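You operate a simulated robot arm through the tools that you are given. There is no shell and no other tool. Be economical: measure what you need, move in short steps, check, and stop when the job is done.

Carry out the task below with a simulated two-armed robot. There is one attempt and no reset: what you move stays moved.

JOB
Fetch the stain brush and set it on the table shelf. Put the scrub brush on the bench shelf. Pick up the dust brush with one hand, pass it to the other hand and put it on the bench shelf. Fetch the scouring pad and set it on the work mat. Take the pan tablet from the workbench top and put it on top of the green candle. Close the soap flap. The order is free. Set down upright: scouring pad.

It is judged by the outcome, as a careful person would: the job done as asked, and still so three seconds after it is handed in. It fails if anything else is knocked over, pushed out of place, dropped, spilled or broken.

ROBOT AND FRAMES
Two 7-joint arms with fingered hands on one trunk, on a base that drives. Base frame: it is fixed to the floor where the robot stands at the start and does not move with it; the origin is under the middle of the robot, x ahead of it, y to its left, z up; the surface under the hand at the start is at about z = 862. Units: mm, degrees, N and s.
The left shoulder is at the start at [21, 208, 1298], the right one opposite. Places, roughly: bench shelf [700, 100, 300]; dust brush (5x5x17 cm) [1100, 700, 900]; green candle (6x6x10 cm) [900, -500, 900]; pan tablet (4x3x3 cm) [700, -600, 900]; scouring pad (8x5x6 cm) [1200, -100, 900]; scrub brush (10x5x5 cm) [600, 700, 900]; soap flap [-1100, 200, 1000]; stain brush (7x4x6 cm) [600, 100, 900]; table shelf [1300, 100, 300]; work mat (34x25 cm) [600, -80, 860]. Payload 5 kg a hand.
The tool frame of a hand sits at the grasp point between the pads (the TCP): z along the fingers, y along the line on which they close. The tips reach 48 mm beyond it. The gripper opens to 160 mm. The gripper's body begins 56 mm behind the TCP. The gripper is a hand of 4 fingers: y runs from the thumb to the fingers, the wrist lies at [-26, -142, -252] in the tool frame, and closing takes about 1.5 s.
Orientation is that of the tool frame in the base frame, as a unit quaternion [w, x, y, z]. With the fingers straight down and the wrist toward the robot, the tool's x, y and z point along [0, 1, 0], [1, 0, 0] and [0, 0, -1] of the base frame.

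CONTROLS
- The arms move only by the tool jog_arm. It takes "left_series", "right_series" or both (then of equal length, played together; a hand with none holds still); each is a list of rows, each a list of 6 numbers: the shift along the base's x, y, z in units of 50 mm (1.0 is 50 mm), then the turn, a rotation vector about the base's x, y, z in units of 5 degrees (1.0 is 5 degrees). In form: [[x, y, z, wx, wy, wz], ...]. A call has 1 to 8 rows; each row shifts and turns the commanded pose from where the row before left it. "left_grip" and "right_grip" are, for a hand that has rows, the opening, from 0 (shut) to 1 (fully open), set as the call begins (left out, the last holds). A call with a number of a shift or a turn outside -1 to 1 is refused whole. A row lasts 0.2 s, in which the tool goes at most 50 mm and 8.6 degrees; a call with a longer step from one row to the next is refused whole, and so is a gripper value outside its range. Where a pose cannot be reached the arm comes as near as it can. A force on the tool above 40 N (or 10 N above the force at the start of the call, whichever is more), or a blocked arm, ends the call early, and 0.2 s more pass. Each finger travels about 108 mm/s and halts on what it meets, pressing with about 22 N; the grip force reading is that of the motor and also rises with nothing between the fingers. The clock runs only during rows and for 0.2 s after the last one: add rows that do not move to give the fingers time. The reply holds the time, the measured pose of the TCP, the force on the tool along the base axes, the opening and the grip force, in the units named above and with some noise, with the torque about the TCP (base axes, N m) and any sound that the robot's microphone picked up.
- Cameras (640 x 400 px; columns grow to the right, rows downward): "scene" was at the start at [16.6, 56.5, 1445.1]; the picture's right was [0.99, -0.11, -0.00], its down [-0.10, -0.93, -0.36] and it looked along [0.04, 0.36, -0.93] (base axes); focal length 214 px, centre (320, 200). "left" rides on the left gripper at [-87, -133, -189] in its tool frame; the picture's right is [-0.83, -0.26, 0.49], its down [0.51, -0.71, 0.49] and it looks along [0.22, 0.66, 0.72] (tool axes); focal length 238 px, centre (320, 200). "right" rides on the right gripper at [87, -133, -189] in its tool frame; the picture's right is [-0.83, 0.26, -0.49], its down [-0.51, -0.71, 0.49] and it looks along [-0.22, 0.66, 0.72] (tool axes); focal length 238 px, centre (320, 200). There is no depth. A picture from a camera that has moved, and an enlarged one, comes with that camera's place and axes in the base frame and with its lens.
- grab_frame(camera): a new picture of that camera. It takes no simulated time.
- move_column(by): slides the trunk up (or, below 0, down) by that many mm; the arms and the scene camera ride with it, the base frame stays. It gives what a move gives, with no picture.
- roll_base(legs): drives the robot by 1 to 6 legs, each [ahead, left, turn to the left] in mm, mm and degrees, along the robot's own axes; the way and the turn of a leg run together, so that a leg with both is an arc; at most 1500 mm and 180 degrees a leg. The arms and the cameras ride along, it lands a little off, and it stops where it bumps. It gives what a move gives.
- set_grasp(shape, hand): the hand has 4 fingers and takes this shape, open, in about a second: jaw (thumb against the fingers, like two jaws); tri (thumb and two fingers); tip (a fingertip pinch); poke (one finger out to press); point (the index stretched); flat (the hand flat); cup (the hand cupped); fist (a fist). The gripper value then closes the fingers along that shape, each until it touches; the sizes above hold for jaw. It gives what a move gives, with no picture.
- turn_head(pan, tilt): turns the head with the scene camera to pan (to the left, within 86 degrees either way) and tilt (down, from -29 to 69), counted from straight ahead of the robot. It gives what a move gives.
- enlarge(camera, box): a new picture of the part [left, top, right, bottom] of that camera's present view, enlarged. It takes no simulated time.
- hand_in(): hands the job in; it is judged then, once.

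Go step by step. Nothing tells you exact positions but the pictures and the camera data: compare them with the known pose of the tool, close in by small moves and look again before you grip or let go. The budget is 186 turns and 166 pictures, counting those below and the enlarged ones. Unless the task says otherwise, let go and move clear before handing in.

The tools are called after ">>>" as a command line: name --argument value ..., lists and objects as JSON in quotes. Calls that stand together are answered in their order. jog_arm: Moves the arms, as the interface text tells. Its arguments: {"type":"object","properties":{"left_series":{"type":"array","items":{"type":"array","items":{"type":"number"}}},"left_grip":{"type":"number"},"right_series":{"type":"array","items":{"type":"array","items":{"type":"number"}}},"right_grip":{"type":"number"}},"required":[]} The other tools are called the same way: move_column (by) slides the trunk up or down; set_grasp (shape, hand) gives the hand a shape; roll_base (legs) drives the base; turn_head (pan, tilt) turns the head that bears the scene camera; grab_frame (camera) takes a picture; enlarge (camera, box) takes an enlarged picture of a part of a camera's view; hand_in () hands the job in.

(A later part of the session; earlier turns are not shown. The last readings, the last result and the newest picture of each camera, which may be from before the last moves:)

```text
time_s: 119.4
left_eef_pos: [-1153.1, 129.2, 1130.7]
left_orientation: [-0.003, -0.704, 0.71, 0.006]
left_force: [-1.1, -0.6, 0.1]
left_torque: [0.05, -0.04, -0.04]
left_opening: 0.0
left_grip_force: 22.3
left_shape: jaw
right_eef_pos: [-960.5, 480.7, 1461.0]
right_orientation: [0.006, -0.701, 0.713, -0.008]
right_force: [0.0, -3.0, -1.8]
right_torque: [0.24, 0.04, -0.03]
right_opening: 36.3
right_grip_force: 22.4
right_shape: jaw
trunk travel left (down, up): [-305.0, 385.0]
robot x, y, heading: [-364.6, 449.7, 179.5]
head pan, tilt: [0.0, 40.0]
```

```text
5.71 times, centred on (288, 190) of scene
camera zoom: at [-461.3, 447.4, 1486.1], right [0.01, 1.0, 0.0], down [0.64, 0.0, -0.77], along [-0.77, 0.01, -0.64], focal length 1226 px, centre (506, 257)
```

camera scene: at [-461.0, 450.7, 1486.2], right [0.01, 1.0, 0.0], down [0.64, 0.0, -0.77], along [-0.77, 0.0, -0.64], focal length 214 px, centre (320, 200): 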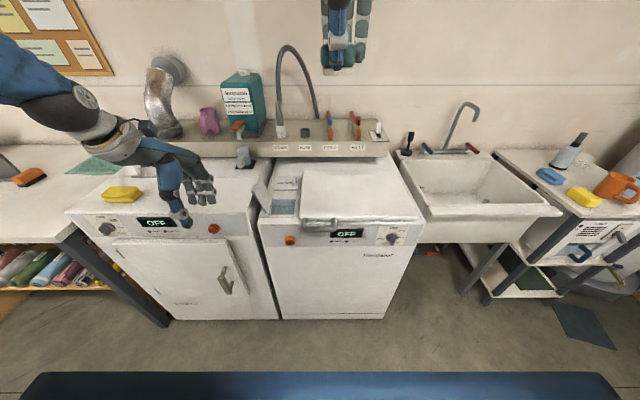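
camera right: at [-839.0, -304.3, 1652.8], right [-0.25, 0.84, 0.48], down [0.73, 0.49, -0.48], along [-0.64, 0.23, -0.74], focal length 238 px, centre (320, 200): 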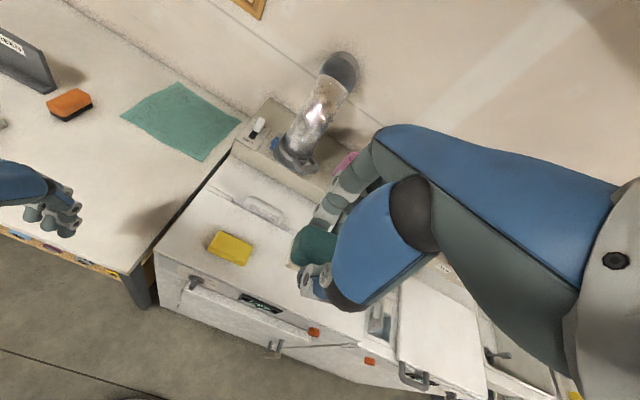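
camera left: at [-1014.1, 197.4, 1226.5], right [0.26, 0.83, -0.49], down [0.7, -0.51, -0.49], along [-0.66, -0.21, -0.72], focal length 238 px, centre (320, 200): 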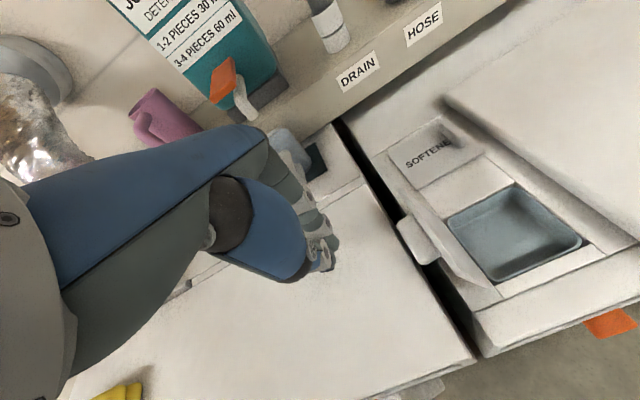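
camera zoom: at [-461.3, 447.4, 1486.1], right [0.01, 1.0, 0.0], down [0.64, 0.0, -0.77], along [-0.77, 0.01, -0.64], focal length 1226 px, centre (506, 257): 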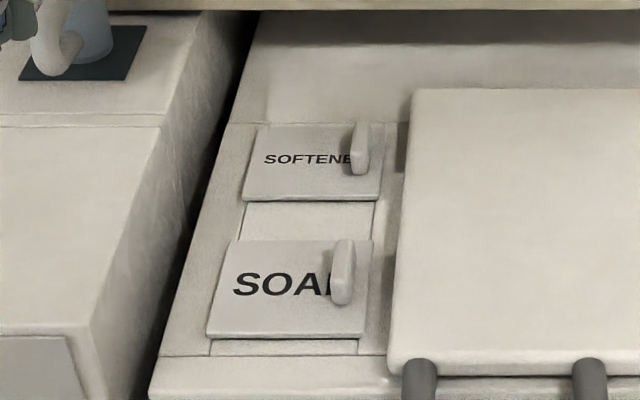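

The soap flap is closed. Now I retract, raise the trunk and turn back, heading for the left aisle round to the far side of the grey table.

>>> jog_arm --left_series '[[0.9, 0, 0.3, 0, 0, 0], [0.9, 0, 0.3, 0, 0, 0], [0.9, 0, 0.3, 0, 0, 0], [0.9, 0, 0.3, 0, 0, 0], [0.6, 0, 0.3, 0, 0, 0]]' --left_grip 0.5

>>> move_column --by 330

>>> roll_base --legs '[[-200, 0, 0], [0, 0, 180]]'

>>> turn_head --pan 30 --tilt 35

>>> roll_base --legs '[[0, 1170, 0]]'

>>> turn_head --pan 0 --tilt 30

>>> grab_frame --camera "scene"

```text
time_s: 120.6
left_eef_pos: [-944.3, 129.6, 1200.0]
left_orientation: [-0.002, 0.707, -0.707, 0.007]
left_force: [0.0, -0.1, 0.0]
left_torque: [-0.07, 0.0, 0.02]
left_opening: 80.0
left_grip_force: 0.1
left_shape: jaw
left hand out of reach, approached as far as the arm can: row 5
right_eef_pos: [-961.3, 486.0, 1460.4]
right_orientation: [0.005, -0.7, 0.714, -0.009]
right_force: [-0.4, 0.7, 0.4]
right_torque: [-0.11, -0.05, 0.04]
right_opening: 36.1
right_grip_force: 21.7
right_shape: jaw
trunk travel left (down, up): [-305.0, 385.0]
robot x, y, heading: [-366.2, 446.6, 179.7]
head pan, tilt: [0.0, 40.0]
```

```text
time_s: 123.9
left_eef_pos: [-944.1, 129.0, 1528.6]
left_orientation: [-0.003, 0.707, -0.707, 0.008]
left_force: [0.7, -0.4, -0.4]
left_torque: [0.01, -0.07, 0.01]
left_opening: 79.9
left_grip_force: 0.2
left_shape: jaw
right_eef_pos: [-961.9, 483.8, 1790.7]
right_orientation: [0.006, -0.7, 0.714, -0.009]
right_force: [0.1, 0.1, -0.3]
right_torque: [0.0, -0.01, 0.01]
right_opening: 36.3
right_grip_force: 22.1
right_shape: jaw
trunk travel left (down, up): [-635.0, 55.0]
robot x, y, heading: [-367.2, 450.1, 179.6]
head pan, tilt: [0.0, 40.0]
```

```text
time_s: 132.8
left_eef_pos: [425.2, 745.8, 1527.9]
left_orientation: [-0.007, 0.72, 0.694, -0.002]
left_force: [-0.3, 1.0, 0.2]
left_torque: [-0.02, 0.01, 0.0]
left_opening: 80.0
left_grip_force: 0.1
left_shape: jaw
right_eef_pos: [430.2, 388.8, 1790.4]
right_orientation: [-0.008, 0.728, 0.686, -0.005]
right_force: [0.3, 0.6, -1.1]
right_torque: [0.0, -0.01, -0.01]
right_opening: 36.0
right_grip_force: 22.1
right_shape: jaw
trunk travel left (down, up): [-635.0, 55.0]
robot x, y, heading: [-166.5, 451.4, -2.8]
head pan, tilt: [0.0, 40.0]
```

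```text
time_s: 133.7
left_eef_pos: [425.4, 745.6, 1528.9]
left_orientation: [-0.007, 0.72, 0.694, -0.001]
left_force: [-0.2, 0.4, 0.1]
left_torque: [0.0, -0.04, 0.0]
left_opening: 79.9
left_grip_force: 0.1
left_shape: jaw
right_eef_pos: [429.4, 389.8, 1790.0]
right_orientation: [-0.009, 0.727, 0.687, -0.005]
right_force: [0.5, -0.2, -0.3]
right_torque: [0.0, 0.01, 0.04]
right_opening: 36.2
right_grip_force: 21.5
right_shape: jaw
trunk travel left (down, up): [-635.0, 55.0]
robot x, y, heading: [-167.4, 449.0, -2.6]
head pan, tilt: [30.0, 35.0]
```

```text
time_s: 139.7
left_eef_pos: [473.7, 1930.7, 1528.4]
left_orientation: [-0.007, 0.718, 0.696, -0.002]
left_force: [0.6, -0.2, 0.5]
left_torque: [0.06, 0.01, 0.0]
left_opening: 80.0
left_grip_force: 0.0
left_shape: jaw
right_eef_pos: [478.0, 1574.1, 1791.3]
right_orientation: [-0.009, 0.725, 0.689, -0.006]
right_force: [-0.2, -1.0, -0.2]
right_torque: [0.02, -0.01, 0.01]
right_opening: 36.2
right_grip_force: 21.8
right_shape: jaw
trunk travel left (down, up): [-635.0, 55.0]
robot x, y, heading: [-118.1, 1631.0, -2.7]
head pan, tilt: [30.0, 35.0]
```

```text
time_s: 140.7
left_eef_pos: [474.3, 1929.8, 1528.7]
left_orientation: [-0.008, 0.718, 0.696, -0.003]
left_force: [0.2, 0.0, -0.2]
left_torque: [-0.02, -0.02, 0.0]
left_opening: 79.9
left_grip_force: 0.0
left_shape: jaw
right_eef_pos: [478.6, 1574.3, 1790.2]
right_orientation: [-0.009, 0.724, 0.69, -0.005]
right_force: [-0.8, -0.1, -0.2]
right_torque: [0.0, -0.01, 0.01]
right_opening: 36.3
right_grip_force: 21.6
right_shape: jaw
trunk travel left (down, up): [-635.0, 55.0]
robot x, y, heading: [-114.0, 1626.7, -2.2]
head pan, tilt: [0.0, 30.0]
```

```text
77 pictures are left
camera scene: at [-15.0, 1626.1, 1831.5], right [-0.04, -1.0, 0.0], down [-0.5, 0.02, -0.87], along [0.87, -0.03, -0.5], focal length 214 px, centre (320, 200)
```

scene: 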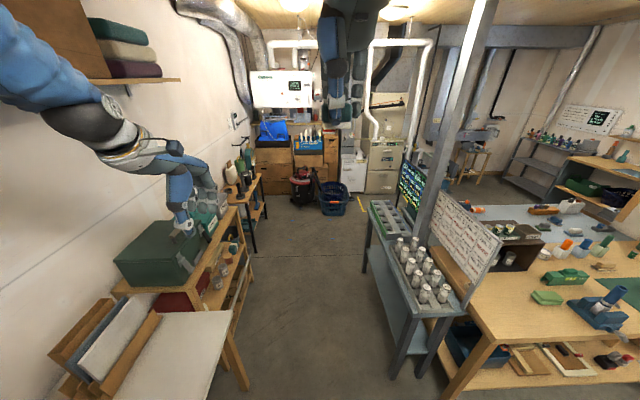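

The aisle is clear, roughly y 1075–2115. I tuck the left hand inward and drive down it to the far side.

>>> jog_arm --left_series '[[0, -0.8, 0.4, 0, 0, 0], [0, -0.8, 0.4, 0, 0, 0], [0, -0.6, 0.4, 0, 0, 0]]'

>>> roll_base --legs '[[0, -20, 2.3], [1200, 0, 0]]'

>>> grab_frame --camera "scene"

```text
time_s: 141.4
left_eef_pos: [498.3, 1827.0, 1573.3]
left_orientation: [-0.008, 0.718, 0.696, -0.003]
left_force: [0.5, 0.4, -1.1]
left_torque: [0.05, 0.05, 0.01]
left_opening: 80.0
left_grip_force: 0.0
left_shape: jaw
left hand out of reach, approached as far as the arm can: row 2, 3
right_eef_pos: [481.0, 1570.4, 1789.5]
right_orientation: [-0.01, 0.725, 0.688, -0.007]
right_force: [0.2, -0.3, -0.5]
right_torque: [0.08, 0.13, 0.03]
right_opening: 35.8
right_grip_force: 21.7
right_shape: jaw
trunk travel left (down, up): [-635.0, 55.0]
robot x, y, heading: [-114.3, 1632.7, -2.3]
head pan, tilt: [0.0, 30.0]
```

```text
time_s: 147.9
left_eef_pos: [1681.0, 1841.9, 1574.5]
left_orientation: [-0.007, 0.702, 0.712, -0.003]
left_force: [0.0, 0.0, 0.3]
left_torque: [0.02, -0.01, 0.03]
left_opening: 80.0
left_grip_force: 0.1
left_shape: jaw
right_eef_pos: [1675.2, 1586.7, 1790.3]
right_orientation: [-0.009, 0.71, 0.705, -0.006]
right_force: [-0.1, -0.5, -1.0]
right_torque: [-0.02, -0.05, -0.02]
right_opening: 36.0
right_grip_force: 22.6
right_shape: jaw
trunk travel left (down, up): [-635.0, 55.0]
robot x, y, heading: [1080.2, 1611.9, 0.5]
head pan, tilt: [0.0, 30.0]
```

```text
76 pictures are left
camera scene: at [1180.1, 1615.3, 1831.6], right [0.01, -1.0, 0.0], down [-0.5, 0.0, -0.87], along [0.87, 0.01, -0.5], focal length 214 px, centre (320, 200)
```

scene: 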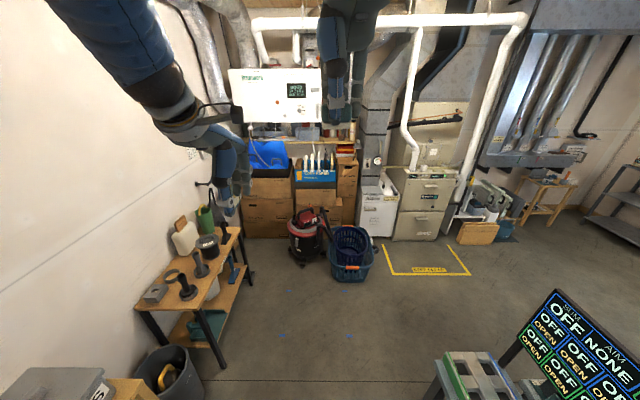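

>>> roll_base --legs '[[930, 0, 0], [0, 0, 179.5]]'

>>> roll_base --legs '[[0, 950, 0]]'

>>> turn_head --pan 0 --tilt 45

>>> grab_frame --camera "scene"

```text
time_s: 160.1
left_eef_pos: [1402.6, 1403.5, 1574.6]
left_orientation: [0.004, -0.704, 0.711, -0.007]
left_force: [0.0, 0.1, -0.3]
left_torque: [0.04, -0.01, 0.0]
left_opening: 79.9
left_grip_force: 0.0
left_shape: jaw
right_eef_pos: [1414.0, 1659.2, 1790.8]
right_orientation: [0.005, -0.696, 0.717, -0.009]
right_force: [-0.9, -0.2, -0.1]
right_torque: [-0.02, 0.01, 0.0]
right_opening: 35.8
right_grip_force: 21.5
right_shape: jaw
trunk travel left (down, up): [-635.0, 55.0]
robot x, y, heading: [2011.6, 1614.1, 179.0]
head pan, tilt: [0.0, 30.0]
```

```text
time_s: 165.1
left_eef_pos: [1389.3, 455.5, 1575.0]
left_orientation: [0.003, -0.705, 0.709, -0.007]
left_force: [-1.0, 0.5, 0.2]
left_torque: [-0.02, 0.0, 0.02]
left_opening: 79.8
left_grip_force: 0.1
left_shape: jaw
right_eef_pos: [1400.0, 708.9, 1790.6]
right_orientation: [0.006, -0.697, 0.717, -0.009]
right_force: [1.1, -0.2, -1.0]
right_torque: [-0.05, -0.01, 0.02]
right_opening: 35.7
right_grip_force: 21.7
right_shape: jaw
trunk travel left (down, up): [-635.0, 55.0]
robot x, y, heading: [1993.0, 665.9, 179.1]
head pan, tilt: [0.0, 30.0]
```

```text
time_s: 165.8
left_eef_pos: [1391.3, 453.1, 1574.9]
left_orientation: [0.003, -0.705, 0.709, -0.007]
left_force: [0.3, -0.3, 0.4]
left_torque: [0.03, 0.02, 0.01]
left_opening: 80.2
left_grip_force: 0.1
left_shape: jaw
right_eef_pos: [1399.7, 708.2, 1790.5]
right_orientation: [0.006, -0.697, 0.717, -0.009]
right_force: [-0.2, -0.6, -0.9]
right_torque: [0.01, -0.01, 0.02]
right_opening: 36.0
right_grip_force: 22.4
right_shape: jaw
trunk travel left (down, up): [-635.0, 55.0]
robot x, y, heading: [1998.1, 673.9, 179.1]
head pan, tilt: [0.0, 45.0]
```

```text
75 pictures are left
camera scene: at [1903.7, 670.3, 1809.0], right [0.01, 1.0, 0.0], down [0.71, -0.01, -0.71], along [-0.71, 0.01, -0.71], focal length 214 px, centre (320, 200)
```

scene: 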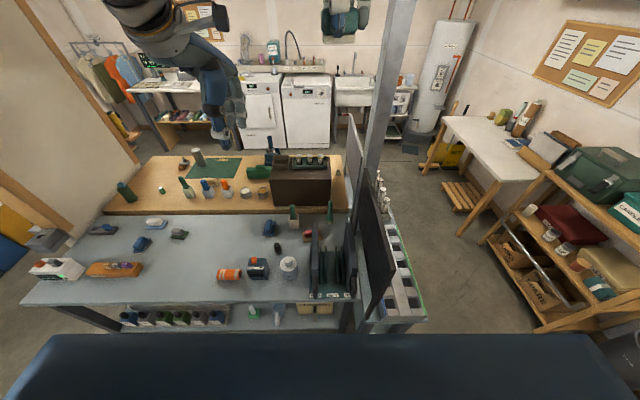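

>>> enlarge --camera "scene" --box '[230, 170, 370, 310]'

>>> enlarge --camera "scene" --box '[30, 190, 290, 340]'

```text
2.86 times, centred on (300, 240) of scene
camera zoom: at [1903.7, 670.3, 1809.0], right [0.01, 1.0, 0.0], down [0.71, -0.01, -0.71], along [-0.71, 0.01, -0.71], focal length 613 px, centre (377, 86)
```

zoom: 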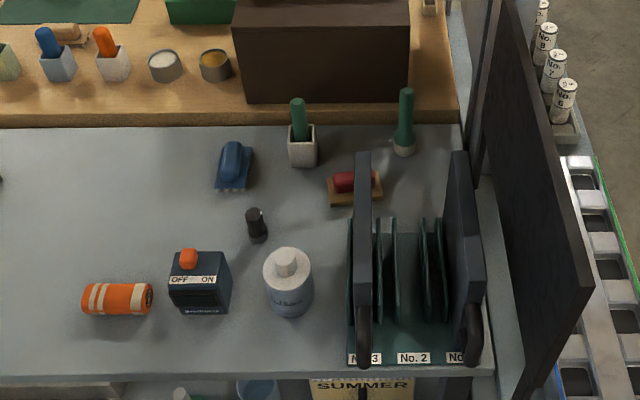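

```text
2.46 times, centred on (160, 265) of scene
camera zoom: at [1903.7, 670.3, 1809.0], right [0.01, 1.0, 0.0], down [0.71, -0.01, -0.71], along [-0.71, 0.01, -0.71], focal length 528 px, centre (714, 40)
```

zoom: 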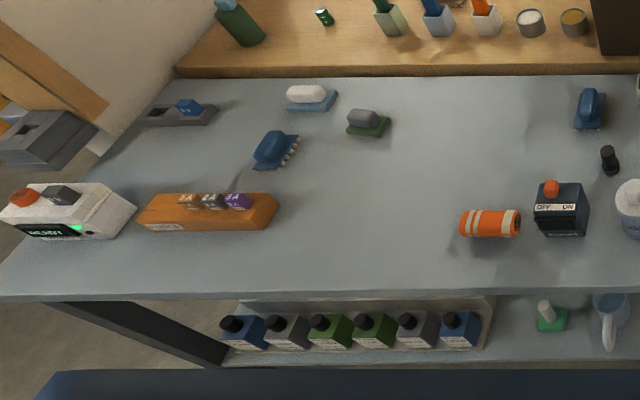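

The dust brush stands at about [1151,736] with the drying rack in front of it. First I place the stain brush, so I back off and lower to see the table shelf.

>>> roll_base --legs '[[-350, 350, 0]]'

>>> move_column --by -500

>>> turn_head --pan 0 --tilt 35

>>> grab_frame --camera "scene"

```text
time_s: 168.7
left_eef_pos: [1735.0, 97.6, 1573.8]
left_orientation: [0.003, -0.706, 0.708, -0.007]
left_force: [-0.4, -0.2, 0.1]
left_torque: [-0.04, -0.05, 0.0]
left_opening: 79.9
left_grip_force: 0.1
left_shape: jaw
right_eef_pos: [1744.5, 351.6, 1790.0]
right_orientation: [0.006, -0.699, 0.715, -0.011]
right_force: [-0.8, 0.7, -1.5]
right_torque: [-0.1, -0.06, 0.03]
right_opening: 35.8
right_grip_force: 21.7
right_shape: jaw
trunk travel left (down, up): [-635.0, 55.0]
robot x, y, heading: [2337.7, 309.7, 179.8]
head pan, tilt: [0.0, 45.0]
```

```text
refused: -500 is not a number from -400 to 400
```

```text
time_s: 169.5
left_eef_pos: [1736.0, 94.6, 1575.7]
left_orientation: [0.003, -0.706, 0.708, -0.007]
left_force: [-1.0, -0.3, 0.1]
left_torque: [-0.01, 0.02, 0.05]
left_opening: 80.0
left_grip_force: 0.1
left_shape: jaw
right_eef_pos: [1745.1, 350.3, 1790.2]
right_orientation: [0.006, -0.699, 0.715, -0.008]
right_force: [0.0, 0.1, 0.2]
right_torque: [0.0, 0.01, -0.01]
right_opening: 35.8
right_grip_force: 21.8
right_shape: jaw
trunk travel left (down, up): [-635.0, 55.0]
robot x, y, heading: [2343.0, 317.3, 179.5]
head pan, tilt: [0.0, 35.0]
```

```text
72 pictures are left
camera scene: at [2242.8, 315.2, 1823.7], right [0.01, 1.0, 0.0], down [0.57, -0.01, -0.82], along [-0.82, 0.01, -0.57], focal length 214 px, centre (320, 200)
```

scene: 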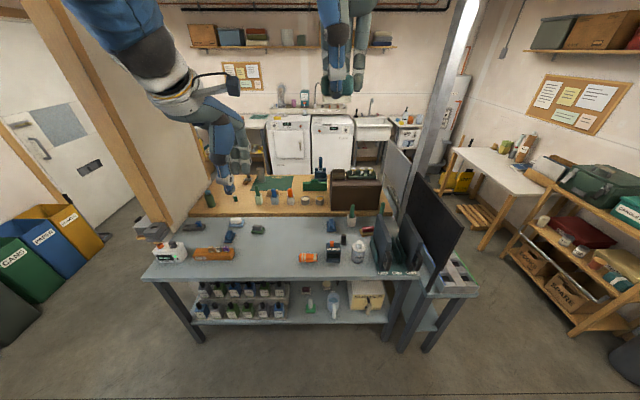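

>>> move_column --by -400

>>> enlarge --camera "scene" --box '[130, 190, 430, 380]'

```text
time_s: 173.3
left_eef_pos: [1736.7, 95.0, 1173.7]
left_orientation: [0.003, -0.706, 0.708, -0.007]
left_force: [0.1, 0.3, -0.4]
left_torque: [0.0, -0.02, 0.01]
left_opening: 80.1
left_grip_force: 0.0
left_shape: jaw
right_eef_pos: [1745.4, 351.4, 1389.6]
right_orientation: [0.006, -0.699, 0.715, -0.01]
right_force: [-0.4, -0.5, -1.2]
right_torque: [-0.02, 0.0, -0.02]
right_opening: 35.9
right_grip_force: 22.1
right_shape: jaw
trunk travel left (down, up): [-235.0, 455.0]
robot x, y, heading: [2343.2, 316.1, 179.5]
head pan, tilt: [0.0, 35.0]
```

```text
2.11 times, centred on (280, 285) of scene
camera zoom: at [2242.7, 315.5, 1423.9], right [0.01, 1.0, 0.0], down [0.57, -0.01, -0.82], along [-0.82, 0.01, -0.57], focal length 452 px, centre (404, 21)
```

zoom: 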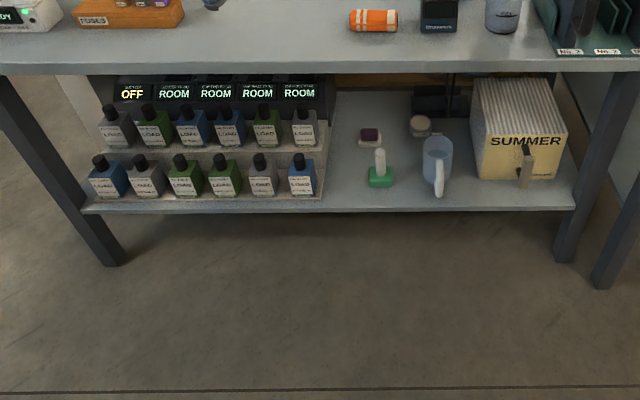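

The table shelf has a free spot around y≈150, x≈1470, between the bottle rack and the green brush. I position the base, raise the left hand, and lower the right hand outside the table edge.

>>> roll_base --legs '[[0, 290, 0]]'

>>> jog_arm --right_series '[[0, 0.2, -0.8, 0, 1, 0], [0, 0.2, -0.8, 0, 1, 0], [0, 0.2, -0.8, 0, 1, 0], [0, 0.2, -0.8, 0, 1, 0], [0, 0.2, -0.8, 0, 0, 0], [0, 0.2, -0.8, 0, 0, 0], [0, 0.2, -0.8, 0, 0, 0], [0, 0.2, -0.8, 0, 0, 0]]' --left_series '[[0.3, 0, 0.8, 0, 0, 0], [0.3, 0, 0.8, 0, 0, 0], [0, 0, 0.8, 0, 0, 0], [0, 0, 0.8, 0, 0, 0], [0, 0, 0.8, 0, 0, 0], [0, 0, 0, 0, 0, 0], [0, 0, 0, 0, 0, 0], [0, 0, 0, 0, 0, 0]]'

>>> move_column --by -230

>>> jog_arm --right_series '[[0, 0, -0.9, 0, 0, 0], [0, 0, -0.9, 0, 0, 0], [0, 0, -0.9, 0, 0, 0], [0, 0, -0.9, 0, 0, 0], [0, 0, -0.9, 0, 0, 0], [0, 0, -0.9, 0, 0, 0], [0, 0, -0.9, 0, 0, 0], [0, 0, -0.9, 0, 0, 0]]'

>>> grab_frame --camera "scene"

>>> grab_frame --camera "right"

```text
time_s: 175.3
left_eef_pos: [1733.3, -195.6, 1174.1]
left_orientation: [0.003, -0.706, 0.708, -0.006]
left_force: [0.6, -0.3, -0.6]
left_torque: [0.06, 0.02, -0.05]
left_opening: 80.1
left_grip_force: 0.0
left_shape: jaw
right_eef_pos: [1742.0, 58.7, 1391.5]
right_orientation: [0.006, -0.7, 0.714, -0.009]
right_force: [0.2, -0.6, -1.6]
right_torque: [0.13, 0.01, -0.02]
right_opening: 35.7
right_grip_force: 22.0
right_shape: jaw
trunk travel left (down, up): [-235.0, 455.0]
robot x, y, heading: [2339.0, 24.1, 179.5]
head pan, tilt: [0.0, 35.0]
```

```text
time_s: 177.1
left_eef_pos: [1688.3, -223.8, 1347.7]
left_orientation: [0.006, -0.705, 0.709, -0.01]
left_force: [-1.1, 1.7, -0.9]
left_torque: [-0.14, -0.13, -0.03]
left_opening: 80.1
left_grip_force: 0.0
left_shape: jaw
left hand out of reach, approached as far as the arm can: row 1, 2, 3, 4, 5
right_eef_pos: [1741.5, 142.2, 1069.7]
right_orientation: [-0.119, -0.69, 0.705, 0.112]
right_force: [-1.8, 0.8, 0.4]
right_torque: [-0.08, -0.14, 0.07]
right_opening: 35.7
right_grip_force: 21.9
right_shape: jaw
trunk travel left (down, up): [-235.0, 455.0]
robot x, y, heading: [2338.1, 23.0, 179.5]
head pan, tilt: [0.0, 35.0]
```

```text
time_s: 179.5
left_eef_pos: [1689.9, -225.5, 1118.5]
left_orientation: [0.004, -0.706, 0.708, -0.007]
left_force: [-0.6, 0.3, 0.0]
left_torque: [-0.01, 0.05, 0.01]
left_opening: 80.3
left_grip_force: 0.0
left_shape: jaw
right_eef_pos: [1743.9, 140.1, 841.6]
right_orientation: [-0.118, -0.69, 0.705, 0.113]
right_force: [-0.2, 0.3, 0.2]
right_torque: [-0.01, -0.01, 0.04]
right_opening: 35.8
right_grip_force: 22.0
right_shape: jaw
trunk travel left (down, up): [-5.0, 685.0]
robot x, y, heading: [2339.2, 20.5, 179.4]
head pan, tilt: [0.0, 35.0]
```

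```text
time_s: 181.3
left_eef_pos: [1688.7, -225.5, 1116.7]
left_orientation: [0.006, -0.706, 0.708, -0.008]
left_force: [-0.3, -0.1, 0.0]
left_torque: [0.02, -0.06, 0.01]
left_opening: 79.9
left_grip_force: 0.0
left_shape: jaw
right_eef_pos: [1745.0, 140.7, 482.3]
right_orientation: [-0.118, -0.69, 0.705, 0.114]
right_force: [-1.0, 0.3, -0.2]
right_torque: [-0.01, -0.18, 0.05]
right_opening: 35.7
right_grip_force: 22.0
right_shape: jaw
trunk travel left (down, up): [-5.0, 685.0]
robot x, y, heading: [2338.3, 22.0, 179.6]
head pan, tilt: [0.0, 35.0]
```

```text
70 pictures are left
camera scene: at [2239.8, 25.4, 1193.7], right [0.01, 1.0, 0.0], down [0.57, -0.01, -0.82], along [-0.82, 0.01, -0.57], focal length 214 px, centre (320, 200)
```

scene: 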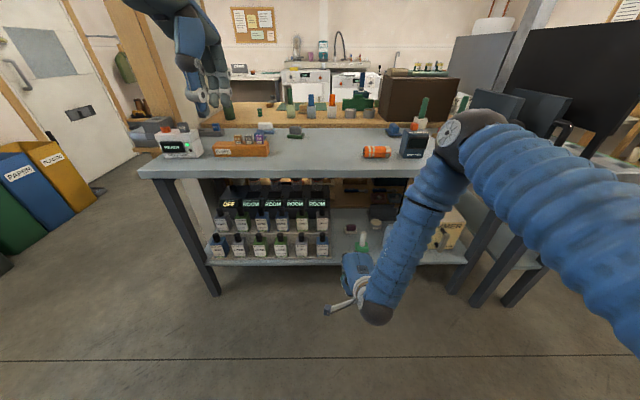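

```text
69 pictures are left
camera right: at [1928.7, 51.4, 618.9], right [-0.07, 0.84, 0.54], down [0.52, 0.49, -0.7], along [-0.85, 0.23, -0.47], focal length 238 px, centre (320, 200)
```

right: 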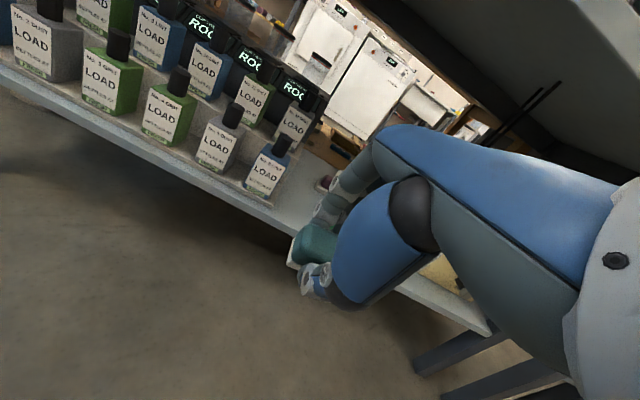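

>>> roll_base --legs '[[-120, 0, 0]]'

>>> jog_arm --right_series '[[-0.8, 0.03, -0.25, 0, 0, 0], [-0.8, 0.03, -0.25, 0, 0, 0], [-0.8, 0.03, -0.25, 0, 0, 0], [-0.8, 0.03, -0.25, 0, 0, 0], [-0.8, 0.03, -0.25, 0, 0, 0], [-0.8, 0.03, -0.25, 0, 0, 0]]'

>>> grab_frame --camera "scene"

```text
time_s: 182.6
left_eef_pos: [1812.2, -227.3, 1118.2]
left_orientation: [0.004, -0.706, 0.708, -0.007]
left_force: [0.5, 0.3, 0.6]
left_torque: [0.03, 0.1, 0.03]
left_opening: 80.0
left_grip_force: 0.0
left_shape: jaw
right_eef_pos: [1865.7, 136.8, 481.5]
right_orientation: [-0.118, -0.69, 0.705, 0.113]
right_force: [1.2, -0.3, 0.8]
right_torque: [-0.01, -0.02, 0.0]
right_opening: 36.0
right_grip_force: 21.9
right_shape: jaw
trunk travel left (down, up): [-5.0, 685.0]
robot x, y, heading: [2461.1, 24.3, 179.8]
head pan, tilt: [0.0, 35.0]
```

```text
time_s: 183.9
left_eef_pos: [1809.8, -226.6, 1117.9]
left_orientation: [0.004, -0.707, 0.707, -0.007]
left_force: [0.0, -0.1, 0.2]
left_torque: [-0.02, -0.01, 0.03]
left_opening: 80.0
left_grip_force: 0.0
left_shape: jaw
right_eef_pos: [1624.7, 147.7, 404.4]
right_orientation: [-0.118, -0.691, 0.704, 0.112]
right_force: [0.6, -0.1, -1.4]
right_torque: [0.0, 0.07, -0.01]
right_opening: 35.8
right_grip_force: 21.9
right_shape: jaw
trunk travel left (down, up): [-5.0, 685.0]
robot x, y, heading: [2460.3, 25.4, 179.7]
head pan, tilt: [0.0, 35.0]
```

```text
68 pictures are left
camera scene: at [2360.5, 24.4, 1193.6], right [0.01, 1.0, 0.0], down [0.57, 0.0, -0.82], along [-0.82, 0.01, -0.57], focal length 214 px, centre (320, 200)
```

scene: 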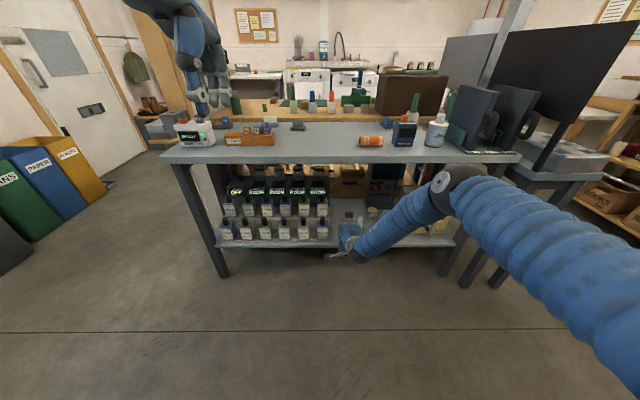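

>>> enlarge --camera "scene" --box '[210, 160, 480, 290]'

>>> grab_frame --camera "right"

```text
2.37 times, centred on (345, 225) of scene
camera zoom: at [2360.5, 24.4, 1193.6], right [0.01, 1.0, 0.0], down [0.57, 0.0, -0.82], along [-0.82, 0.01, -0.57], focal length 508 px, centre (261, 141)
```

zoom: 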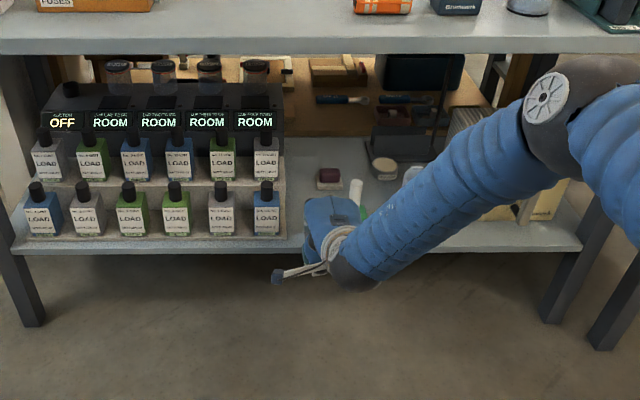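

```text
66 pictures are left
camera right: at [1809.5, 59.1, 542.7], right [-0.07, 0.84, 0.54], down [0.52, 0.49, -0.7], along [-0.85, 0.23, -0.48], focal length 238 px, centre (320, 200)
```

right: 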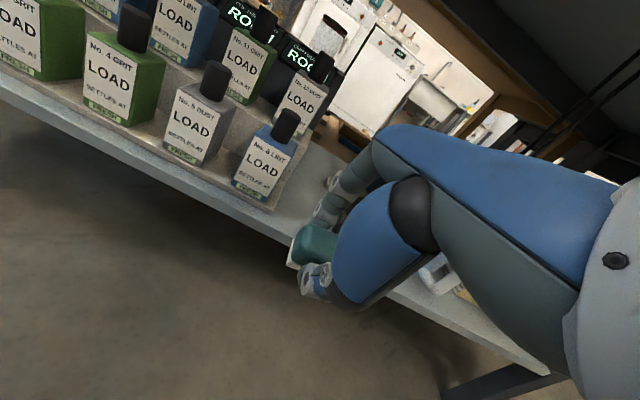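

>>> roll_base --legs '[[150, 0, 0]]'

>>> grab_frame --camera "right"

>>> enlarge --camera "scene" --box '[210, 180, 480, 310]'

```text
time_s: 185.3
left_eef_pos: [1657.0, -225.6, 1117.4]
left_orientation: [-0.005, 0.707, -0.707, 0.008]
left_force: [-1.3, 0.3, -0.6]
left_torque: [-0.02, -0.11, -0.02]
left_opening: 79.9
left_grip_force: 0.1
left_shape: jaw
right_eef_pos: [1473.4, 147.9, 405.3]
right_orientation: [-0.118, -0.691, 0.704, 0.112]
right_force: [-1.1, 0.4, -1.2]
right_torque: [-0.05, 0.02, 0.01]
right_opening: 35.6
right_grip_force: 22.1
right_shape: jaw
trunk travel left (down, up): [-5.0, 685.0]
robot x, y, heading: [2309.2, 28.1, 179.9]
head pan, tilt: [0.0, 35.0]
```

```text
65 pictures are left
camera right: at [1657.8, 59.8, 542.6], right [-0.07, 0.84, 0.54], down [0.52, 0.49, -0.7], along [-0.85, 0.23, -0.48], focal length 238 px, centre (320, 200)
```

right: 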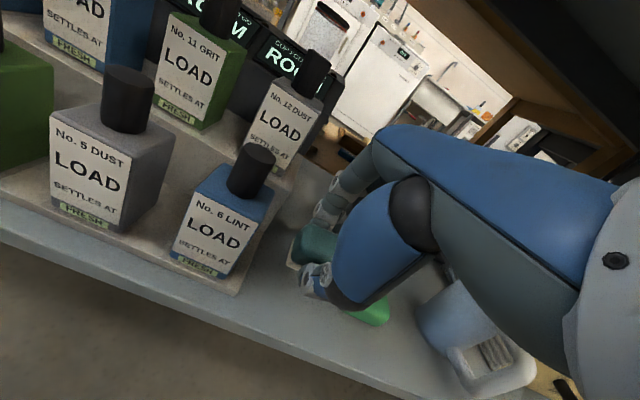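

```text
2.37 times, centred on (345, 245) of scene
camera zoom: at [2208.0, 25.4, 1193.6], right [0.01, 1.0, 0.0], down [0.57, 0.0, -0.82], along [-0.82, 0.01, -0.57], focal length 508 px, centre (261, 93)
```

zoom: 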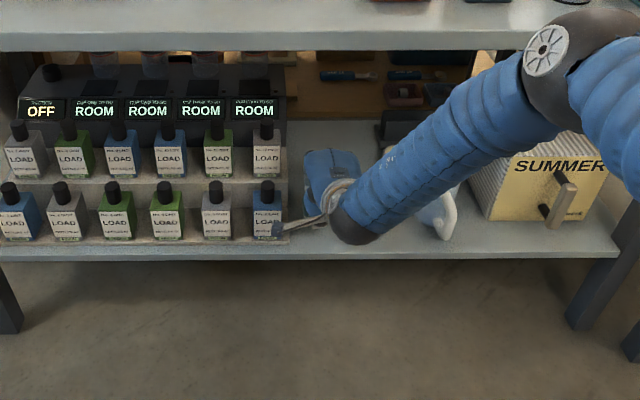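

>>> jog_arm --right_series '[[0, 0, -0.2, 0, 0, 0], [0, 0, -0.15, 0, 0, 0], [0, 0, 0, 0, 0, 0]]'

>>> jog_arm --right_series '[[0, 0, -0.12, 0, 0, 0], [0, 0, 0, 0, 0, 0]]'

>>> jog_arm --right_series '[[0, 0, -0.1, 0, 0, 0], [0, 0, 0, 0, 0, 0]]'

>>> jog_arm --right_series '[[0, 0, -0.1, 0, 0, 0], [0, 0, 0, 0, 0, 0]]'

```text
time_s: 186.1
left_eef_pos: [1658.6, -226.2, 1118.2]
left_orientation: [0.004, -0.706, 0.708, -0.007]
left_force: [-0.9, -0.4, 1.4]
left_torque: [-0.01, 0.04, 0.01]
left_opening: 79.9
left_grip_force: 0.0
left_shape: jaw
right_eef_pos: [1472.7, 147.4, 388.8]
right_orientation: [-0.118, -0.691, 0.704, 0.113]
right_force: [0.1, -0.2, -0.2]
right_torque: [-0.01, -0.01, 0.01]
right_opening: 35.5
right_grip_force: 22.0
right_shape: jaw
trunk travel left (down, up): [-5.0, 685.0]
robot x, y, heading: [2309.7, 25.3, 179.8]
head pan, tilt: [0.0, 35.0]
```

```text
time_s: 186.7
left_eef_pos: [1658.9, -225.2, 1117.3]
left_orientation: [0.004, -0.707, 0.707, -0.007]
left_force: [-0.9, 0.4, -0.2]
left_torque: [0.0, 0.0, -0.03]
left_opening: 80.1
left_grip_force: 0.1
left_shape: jaw
right_eef_pos: [1473.7, 147.4, 380.6]
right_orientation: [-0.117, -0.691, 0.704, 0.113]
right_force: [0.6, -0.5, -0.3]
right_torque: [0.04, -0.01, 0.01]
right_opening: 35.7
right_grip_force: 22.6
right_shape: jaw
trunk travel left (down, up): [-5.0, 685.0]
robot x, y, heading: [2310.8, 21.0, 179.5]
head pan, tilt: [0.0, 35.0]
```

```text
time_s: 187.3
left_eef_pos: [1657.4, -226.4, 1117.1]
left_orientation: [0.005, -0.706, 0.709, -0.008]
left_force: [-0.3, 0.1, -0.2]
left_torque: [0.02, 0.01, 0.01]
left_opening: 80.0
left_grip_force: 0.0
left_shape: jaw
right_eef_pos: [1473.9, 146.1, 377.8]
right_orientation: [-0.116, -0.691, 0.704, 0.113]
right_force: [0.4, -0.3, 0.0]
right_torque: [0.0, 0.01, -0.03]
right_opening: 35.7
right_grip_force: 22.5
right_shape: jaw
trunk travel left (down, up): [-5.0, 685.0]
robot x, y, heading: [2308.0, 26.2, 179.8]
head pan, tilt: [0.0, 35.0]
```

```text
time_s: 187.9
left_eef_pos: [1659.5, -226.3, 1117.7]
left_orientation: [0.005, -0.707, 0.707, -0.007]
left_force: [0.5, 0.8, 0.6]
left_torque: [-0.01, -0.02, -0.01]
left_opening: 80.1
left_grip_force: 0.2
left_shape: jaw
right_eef_pos: [1473.3, 148.1, 372.1]
right_orientation: [-0.117, -0.691, 0.704, 0.113]
right_force: [-0.1, 0.0, -0.3]
right_torque: [-0.01, -0.02, -0.01]
right_opening: 35.4
right_grip_force: 22.0
right_shape: jaw
trunk travel left (down, up): [-5.0, 685.0]
robot x, y, heading: [2304.9, 22.0, 179.6]
head pan, tilt: [0.0, 35.0]
```

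>>> jog_arm --right_series '[[0, 0, -0.1, 0, 0, 0], [0, 0, -0.1, 0, 0, 0], [0, 0, 0, 0, 0, 0]]'

>>> jog_arm --right_series '[[0, 0, -0.1, 0, 0, 0], [0, 0, -0.1, 0, 0, 0], [0, 0, 0, 0, 0, 0]]'

>>> enlarge --camera "right" --box '[240, 180, 440, 340]'

```text
time_s: 188.7
left_eef_pos: [1658.6, -225.9, 1117.5]
left_orientation: [0.005, -0.707, 0.707, -0.008]
left_force: [0.9, 0.0, 0.5]
left_torque: [0.02, 0.01, 0.0]
left_opening: 79.9
left_grip_force: 0.1
left_shape: jaw
right_eef_pos: [1472.8, 147.2, 364.2]
right_orientation: [-0.118, -0.691, 0.704, 0.113]
right_force: [1.2, 1.0, 5.8]
right_torque: [-0.1, -0.08, 0.02]
right_opening: 35.8
right_grip_force: 21.3
right_shape: jaw
trunk travel left (down, up): [-5.0, 685.0]
robot x, y, heading: [2308.7, 27.4, 179.6]
head pan, tilt: [0.0, 35.0]
```

```text
time_s: 189.5
left_eef_pos: [1660.9, -225.7, 1118.8]
left_orientation: [0.004, -0.707, 0.707, -0.006]
left_force: [0.2, -0.3, 0.0]
left_torque: [0.0, -0.03, -0.02]
left_opening: 80.0
left_grip_force: 0.0
left_shape: jaw
right_eef_pos: [1472.4, 147.8, 355.4]
right_orientation: [-0.119, -0.69, 0.704, 0.116]
right_force: [-2.9, 0.6, 22.3]
right_torque: [-0.04, 0.12, 0.02]
right_opening: 38.5
right_grip_force: 21.9
right_shape: jaw
trunk travel left (down, up): [-5.0, 685.0]
robot x, y, heading: [2306.3, 22.4, 179.5]
head pan, tilt: [0.0, 35.0]
```

```text
2.50 times, centred on (340, 260) of right
camera zoom: at [1656.9, 59.9, 492.2], right [-0.07, 0.84, 0.54], down [0.52, 0.49, -0.7], along [-0.85, 0.23, -0.47], focal length 596 px, centre (270, 50)
```

zoom: 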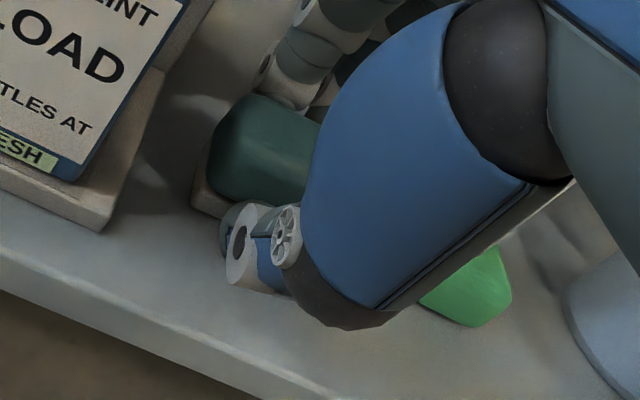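

>>> jog_arm --right_series '[[0, 0, 0.12, 0, 0, 0], [0, 0, 0, 0, 0, 0]]'

>>> jog_arm --right_series '[[0, 0, 0, 0, 0, 0], [0, 0, 0, 0, 0, 0], [0, 0, 0, 0, 0, 0], [0, 0, 0, 0, 0, 0]]' --right_grip 0.5

>>> enlarge --camera "right" --box '[240, 180, 440, 340]'

```text
time_s: 190.1
left_eef_pos: [1659.1, -225.5, 1117.4]
left_orientation: [0.005, -0.707, 0.707, -0.008]
left_force: [-0.3, -0.3, 0.0]
left_torque: [0.0, 0.01, 0.02]
left_opening: 80.4
left_grip_force: 0.0
left_shape: jaw
right_eef_pos: [1475.3, 146.9, 356.7]
right_orientation: [-0.116, -0.691, 0.704, 0.111]
right_force: [-0.6, 0.1, 5.6]
right_torque: [-0.03, 0.03, 0.0]
right_opening: 37.1
right_grip_force: 22.4
right_shape: jaw
trunk travel left (down, up): [-5.0, 685.0]
robot x, y, heading: [2307.9, 26.3, 179.4]
head pan, tilt: [0.0, 35.0]
```

```text
time_s: 191.1
left_eef_pos: [1660.1, -226.6, 1118.6]
left_orientation: [0.004, -0.707, 0.707, -0.007]
left_force: [-0.5, -0.7, 0.3]
left_torque: [0.02, 0.0, 0.04]
left_opening: 79.7
left_grip_force: 0.0
left_shape: jaw
right_eef_pos: [1471.3, 148.1, 360.8]
right_orientation: [-0.119, -0.691, 0.704, 0.114]
right_force: [-4.3, 0.0, 17.5]
right_torque: [-0.21, -0.19, 0.02]
right_opening: 74.3
right_grip_force: 0.2
right_shape: jaw
trunk travel left (down, up): [-5.0, 685.0]
robot x, y, heading: [2309.1, 23.7, 179.6]
head pan, tilt: [0.0, 35.0]
```

```text
2.50 times, centred on (340, 260) of right
camera zoom: at [1657.9, 59.9, 497.3], right [-0.07, 0.84, 0.54], down [0.52, 0.49, -0.7], along [-0.85, 0.23, -0.47], focal length 596 px, centre (270, 50)
```

zoom: 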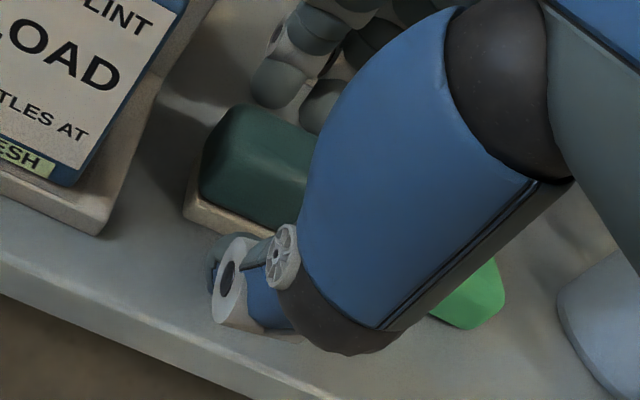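

>>> jog_arm --right_series '[[0.12, 0, 0.35, 0, 0, 0], [0.25, 0, 0.65, 0, 0, 0], [0.3, 0, 0.5, 0, 0, 0], [0.8, 0, 0.1, 0, 0, 0], [0.9, 0, 0, 0, 0, 0], [0.9, 0, 0, 0, 0, 0]]'

>>> roll_base --legs '[[-220, 0, 0]]'

>>> enlarge --camera "scene" --box '[210, 150, 480, 280]'

```text
time_s: 192.5
left_eef_pos: [1659.2, -225.5, 1117.7]
left_orientation: [0.005, -0.706, 0.708, -0.008]
left_force: [0.7, 0.1, -0.1]
left_torque: [-0.03, 0.0, -0.01]
left_opening: 80.1
left_grip_force: 0.1
left_shape: jaw
right_eef_pos: [1637.3, 148.0, 439.8]
right_orientation: [-0.12, -0.691, 0.704, 0.113]
right_force: [-0.9, 0.2, 1.6]
right_torque: [0.04, -0.12, 0.02]
right_opening: 79.8
right_grip_force: 0.0
right_shape: jaw
trunk travel left (down, up): [-5.0, 685.0]
robot x, y, heading: [2307.4, 24.8, 179.8]
head pan, tilt: [0.0, 35.0]
```

```text
time_s: 194.2
left_eef_pos: [1881.7, -227.7, 1118.6]
left_orientation: [-0.004, 0.707, -0.707, 0.007]
left_force: [0.1, 0.1, 0.2]
left_torque: [0.01, 0.11, 0.0]
left_opening: 80.2
left_grip_force: 0.1
left_shape: jaw
right_eef_pos: [1859.0, 146.2, 440.2]
right_orientation: [-0.118, -0.692, 0.704, 0.113]
right_force: [0.6, -0.6, 0.8]
right_torque: [-0.01, 0.06, 0.0]
right_opening: 80.3
right_grip_force: 0.0
right_shape: jaw
trunk travel left (down, up): [-5.0, 685.0]
robot x, y, heading: [2527.7, 23.2, 179.7]
head pan, tilt: [0.0, 35.0]
```

```text
2.37 times, centred on (345, 215) of scene
camera zoom: at [2431.3, 23.9, 1193.9], right [0.01, 1.0, 0.0], down [0.57, 0.0, -0.82], along [-0.82, 0.0, -0.57], focal length 508 px, centre (261, 164)
```

zoom: 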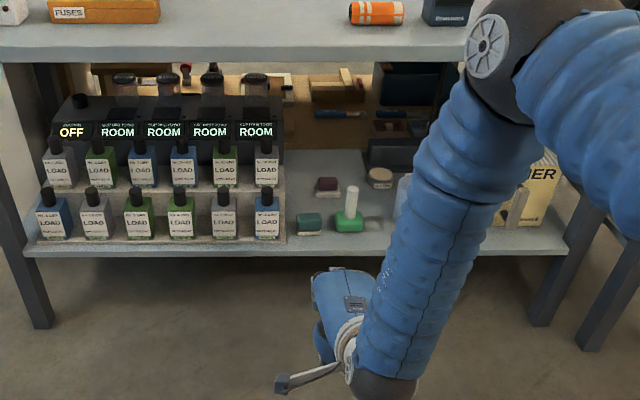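

The stain brush is set on the table shelf. Next is the dust brush, with the left hand reaching over the rack from above; first I raise the right hand and trunk well clear.

>>> jog_arm --right_series '[[0, 0, 0.9, 0, -1, 0], [0, 0, 0.9, 0, -1, 0], [0, 0, 0.9, 0, -1, 0], [0, 0, 0.9, 0, -1, 0], [0, 0, 0.9, 0, 0, 0], [0, 0, 0.9, 0, 0, 0], [0, 0, 0.9, 0, 0, 0], [0, 0, 0.9, 0, 0, 0]]'

>>> jog_arm --right_series '[[0, 0, 0.9, 0, 0, 0], [0, 0, 0.9, 0, 0, 0], [0, 0, 0.9, 0, 0, 0], [0, 0, 0.9, 0, 0, 0], [0, 0, 0.9, 0, 0, 0]]'

>>> move_column --by 400

>>> move_column --by 220

>>> roll_base --legs '[[0, -780, 0], [330, 0, 0]]'

>>> turn_head --pan 0 --tilt 55

>>> grab_frame --camera "scene"

>>> grab_frame --camera "left"

```text
time_s: 196.0
left_eef_pos: [1882.2, -230.5, 1119.5]
left_orientation: [-0.004, 0.708, -0.707, 0.006]
left_force: [0.5, -1.4, 1.0]
left_torque: [0.06, 0.09, 0.05]
left_opening: 79.7
left_grip_force: 0.1
left_shape: jaw
right_eef_pos: [1859.1, 144.7, 799.5]
right_orientation: [0.006, -0.701, 0.713, -0.009]
right_force: [1.7, -1.0, -0.2]
right_torque: [0.06, 0.12, 0.0]
right_opening: 80.4
right_grip_force: 0.0
right_shape: jaw
trunk travel left (down, up): [-5.0, 685.0]
robot x, y, heading: [2529.7, 21.5, 179.9]
head pan, tilt: [0.0, 35.0]
```

```text
time_s: 197.2
left_eef_pos: [1881.6, -229.1, 1119.4]
left_orientation: [-0.005, 0.708, -0.707, 0.007]
left_force: [0.5, -0.1, 0.8]
left_torque: [0.03, 0.06, 0.01]
left_opening: 79.8
left_grip_force: 0.0
left_shape: jaw
right_eef_pos: [1860.0, 144.7, 1024.6]
right_orientation: [0.007, -0.701, 0.713, -0.009]
right_force: [0.6, -0.6, -1.1]
right_torque: [0.05, 0.07, -0.01]
right_opening: 80.2
right_grip_force: 0.1
right_shape: jaw
trunk travel left (down, up): [-5.0, 685.0]
robot x, y, heading: [2529.4, 22.1, 179.8]
head pan, tilt: [0.0, 35.0]
```

```text
time_s: 201.1
left_eef_pos: [1880.4, -229.4, 1518.8]
left_orientation: [0.005, -0.707, 0.707, -0.007]
left_force: [-0.2, 0.6, 0.3]
left_torque: [-0.02, -0.02, 0.02]
left_opening: 80.0
left_grip_force: 0.1
left_shape: jaw
right_eef_pos: [1858.3, 146.0, 1424.1]
right_orientation: [0.006, -0.7, 0.714, -0.009]
right_force: [0.1, 0.7, 0.3]
right_torque: [0.04, -0.02, 0.0]
right_opening: 79.9
right_grip_force: 0.0
right_shape: jaw
trunk travel left (down, up): [-405.0, 285.0]
robot x, y, heading: [2528.8, 22.6, 179.7]
head pan, tilt: [0.0, 35.0]
```

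```text
time_s: 203.4
left_eef_pos: [1880.2, -228.1, 1738.9]
left_orientation: [-0.006, 0.707, -0.707, 0.007]
left_force: [-0.7, -1.7, 0.2]
left_torque: [-0.01, 0.03, 0.02]
left_opening: 79.7
left_grip_force: 0.0
left_shape: jaw
right_eef_pos: [1856.9, 145.0, 1644.5]
right_orientation: [0.007, -0.701, 0.713, -0.011]
right_force: [-0.7, 0.9, -0.1]
right_torque: [-0.01, 0.01, 0.03]
right_opening: 80.1
right_grip_force: 0.1
right_shape: jaw
trunk travel left (down, up): [-625.0, 65.0]
robot x, y, heading: [2528.9, 23.2, 179.4]
head pan, tilt: [0.0, 35.0]
```

```text
time_s: 207.7
left_eef_pos: [1884.7, 550.5, 1738.3]
left_orientation: [-0.004, 0.709, -0.705, 0.007]
left_force: [-0.2, 0.9, -0.3]
left_torque: [-0.05, -0.01, 0.03]
left_opening: 79.9
left_grip_force: 0.0
left_shape: jaw
right_eef_pos: [1860.2, 924.1, 1645.1]
right_orientation: [0.006, -0.702, 0.712, -0.01]
right_force: [-0.1, 0.8, 0.7]
right_torque: [-0.02, 0.01, 0.0]
right_opening: 80.2
right_grip_force: 0.0
right_shape: jaw
trunk travel left (down, up): [-625.0, 65.0]
robot x, y, heading: [2531.6, 802.9, 180.0]
head pan, tilt: [0.0, 35.0]
stopped in leg 1: the robot was blocked; the commanded pose is now the measured one
```

```text
time_s: 208.6
left_eef_pos: [1884.8, 549.3, 1738.6]
left_orientation: [-0.004, 0.709, -0.705, 0.007]
left_force: [-0.3, 0.0, 0.1]
left_torque: [0.02, 0.01, -0.01]
left_opening: 80.2
left_grip_force: 0.1
left_shape: jaw
right_eef_pos: [1859.6, 923.9, 1645.2]
right_orientation: [0.007, -0.702, 0.712, -0.01]
right_force: [0.7, 0.4, 0.8]
right_torque: [0.01, 0.03, 0.01]
right_opening: 79.8
right_grip_force: 0.1
right_shape: jaw
trunk travel left (down, up): [-625.0, 65.0]
robot x, y, heading: [2531.7, 801.1, 180.0]
head pan, tilt: [0.0, 55.0]
```

```text
60 pictures are left
camera scene: at [2448.8, 804.0, 1785.6], right [0.0, 1.0, 0.0], down [0.82, 0.0, -0.57], along [-0.57, 0.0, -0.82], focal length 214 px, centre (320, 200)
```

scene: 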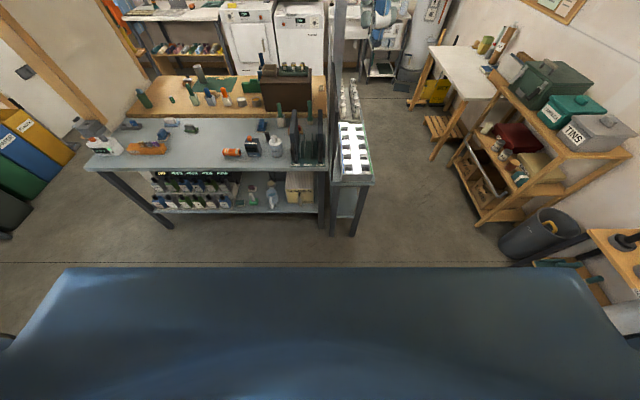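

```text
59 pictures are left
camera left: at [2013.8, 638.9, 1928.3], right [0.26, 0.83, -0.48], down [0.72, -0.5, -0.48], along [-0.64, -0.22, -0.73], focal length 238 px, centre (320, 200)
```

left: 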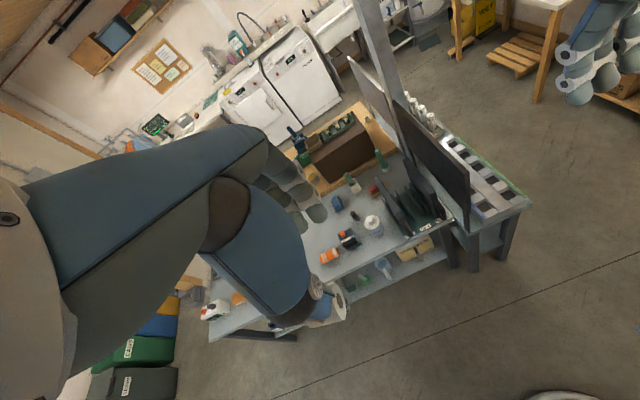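

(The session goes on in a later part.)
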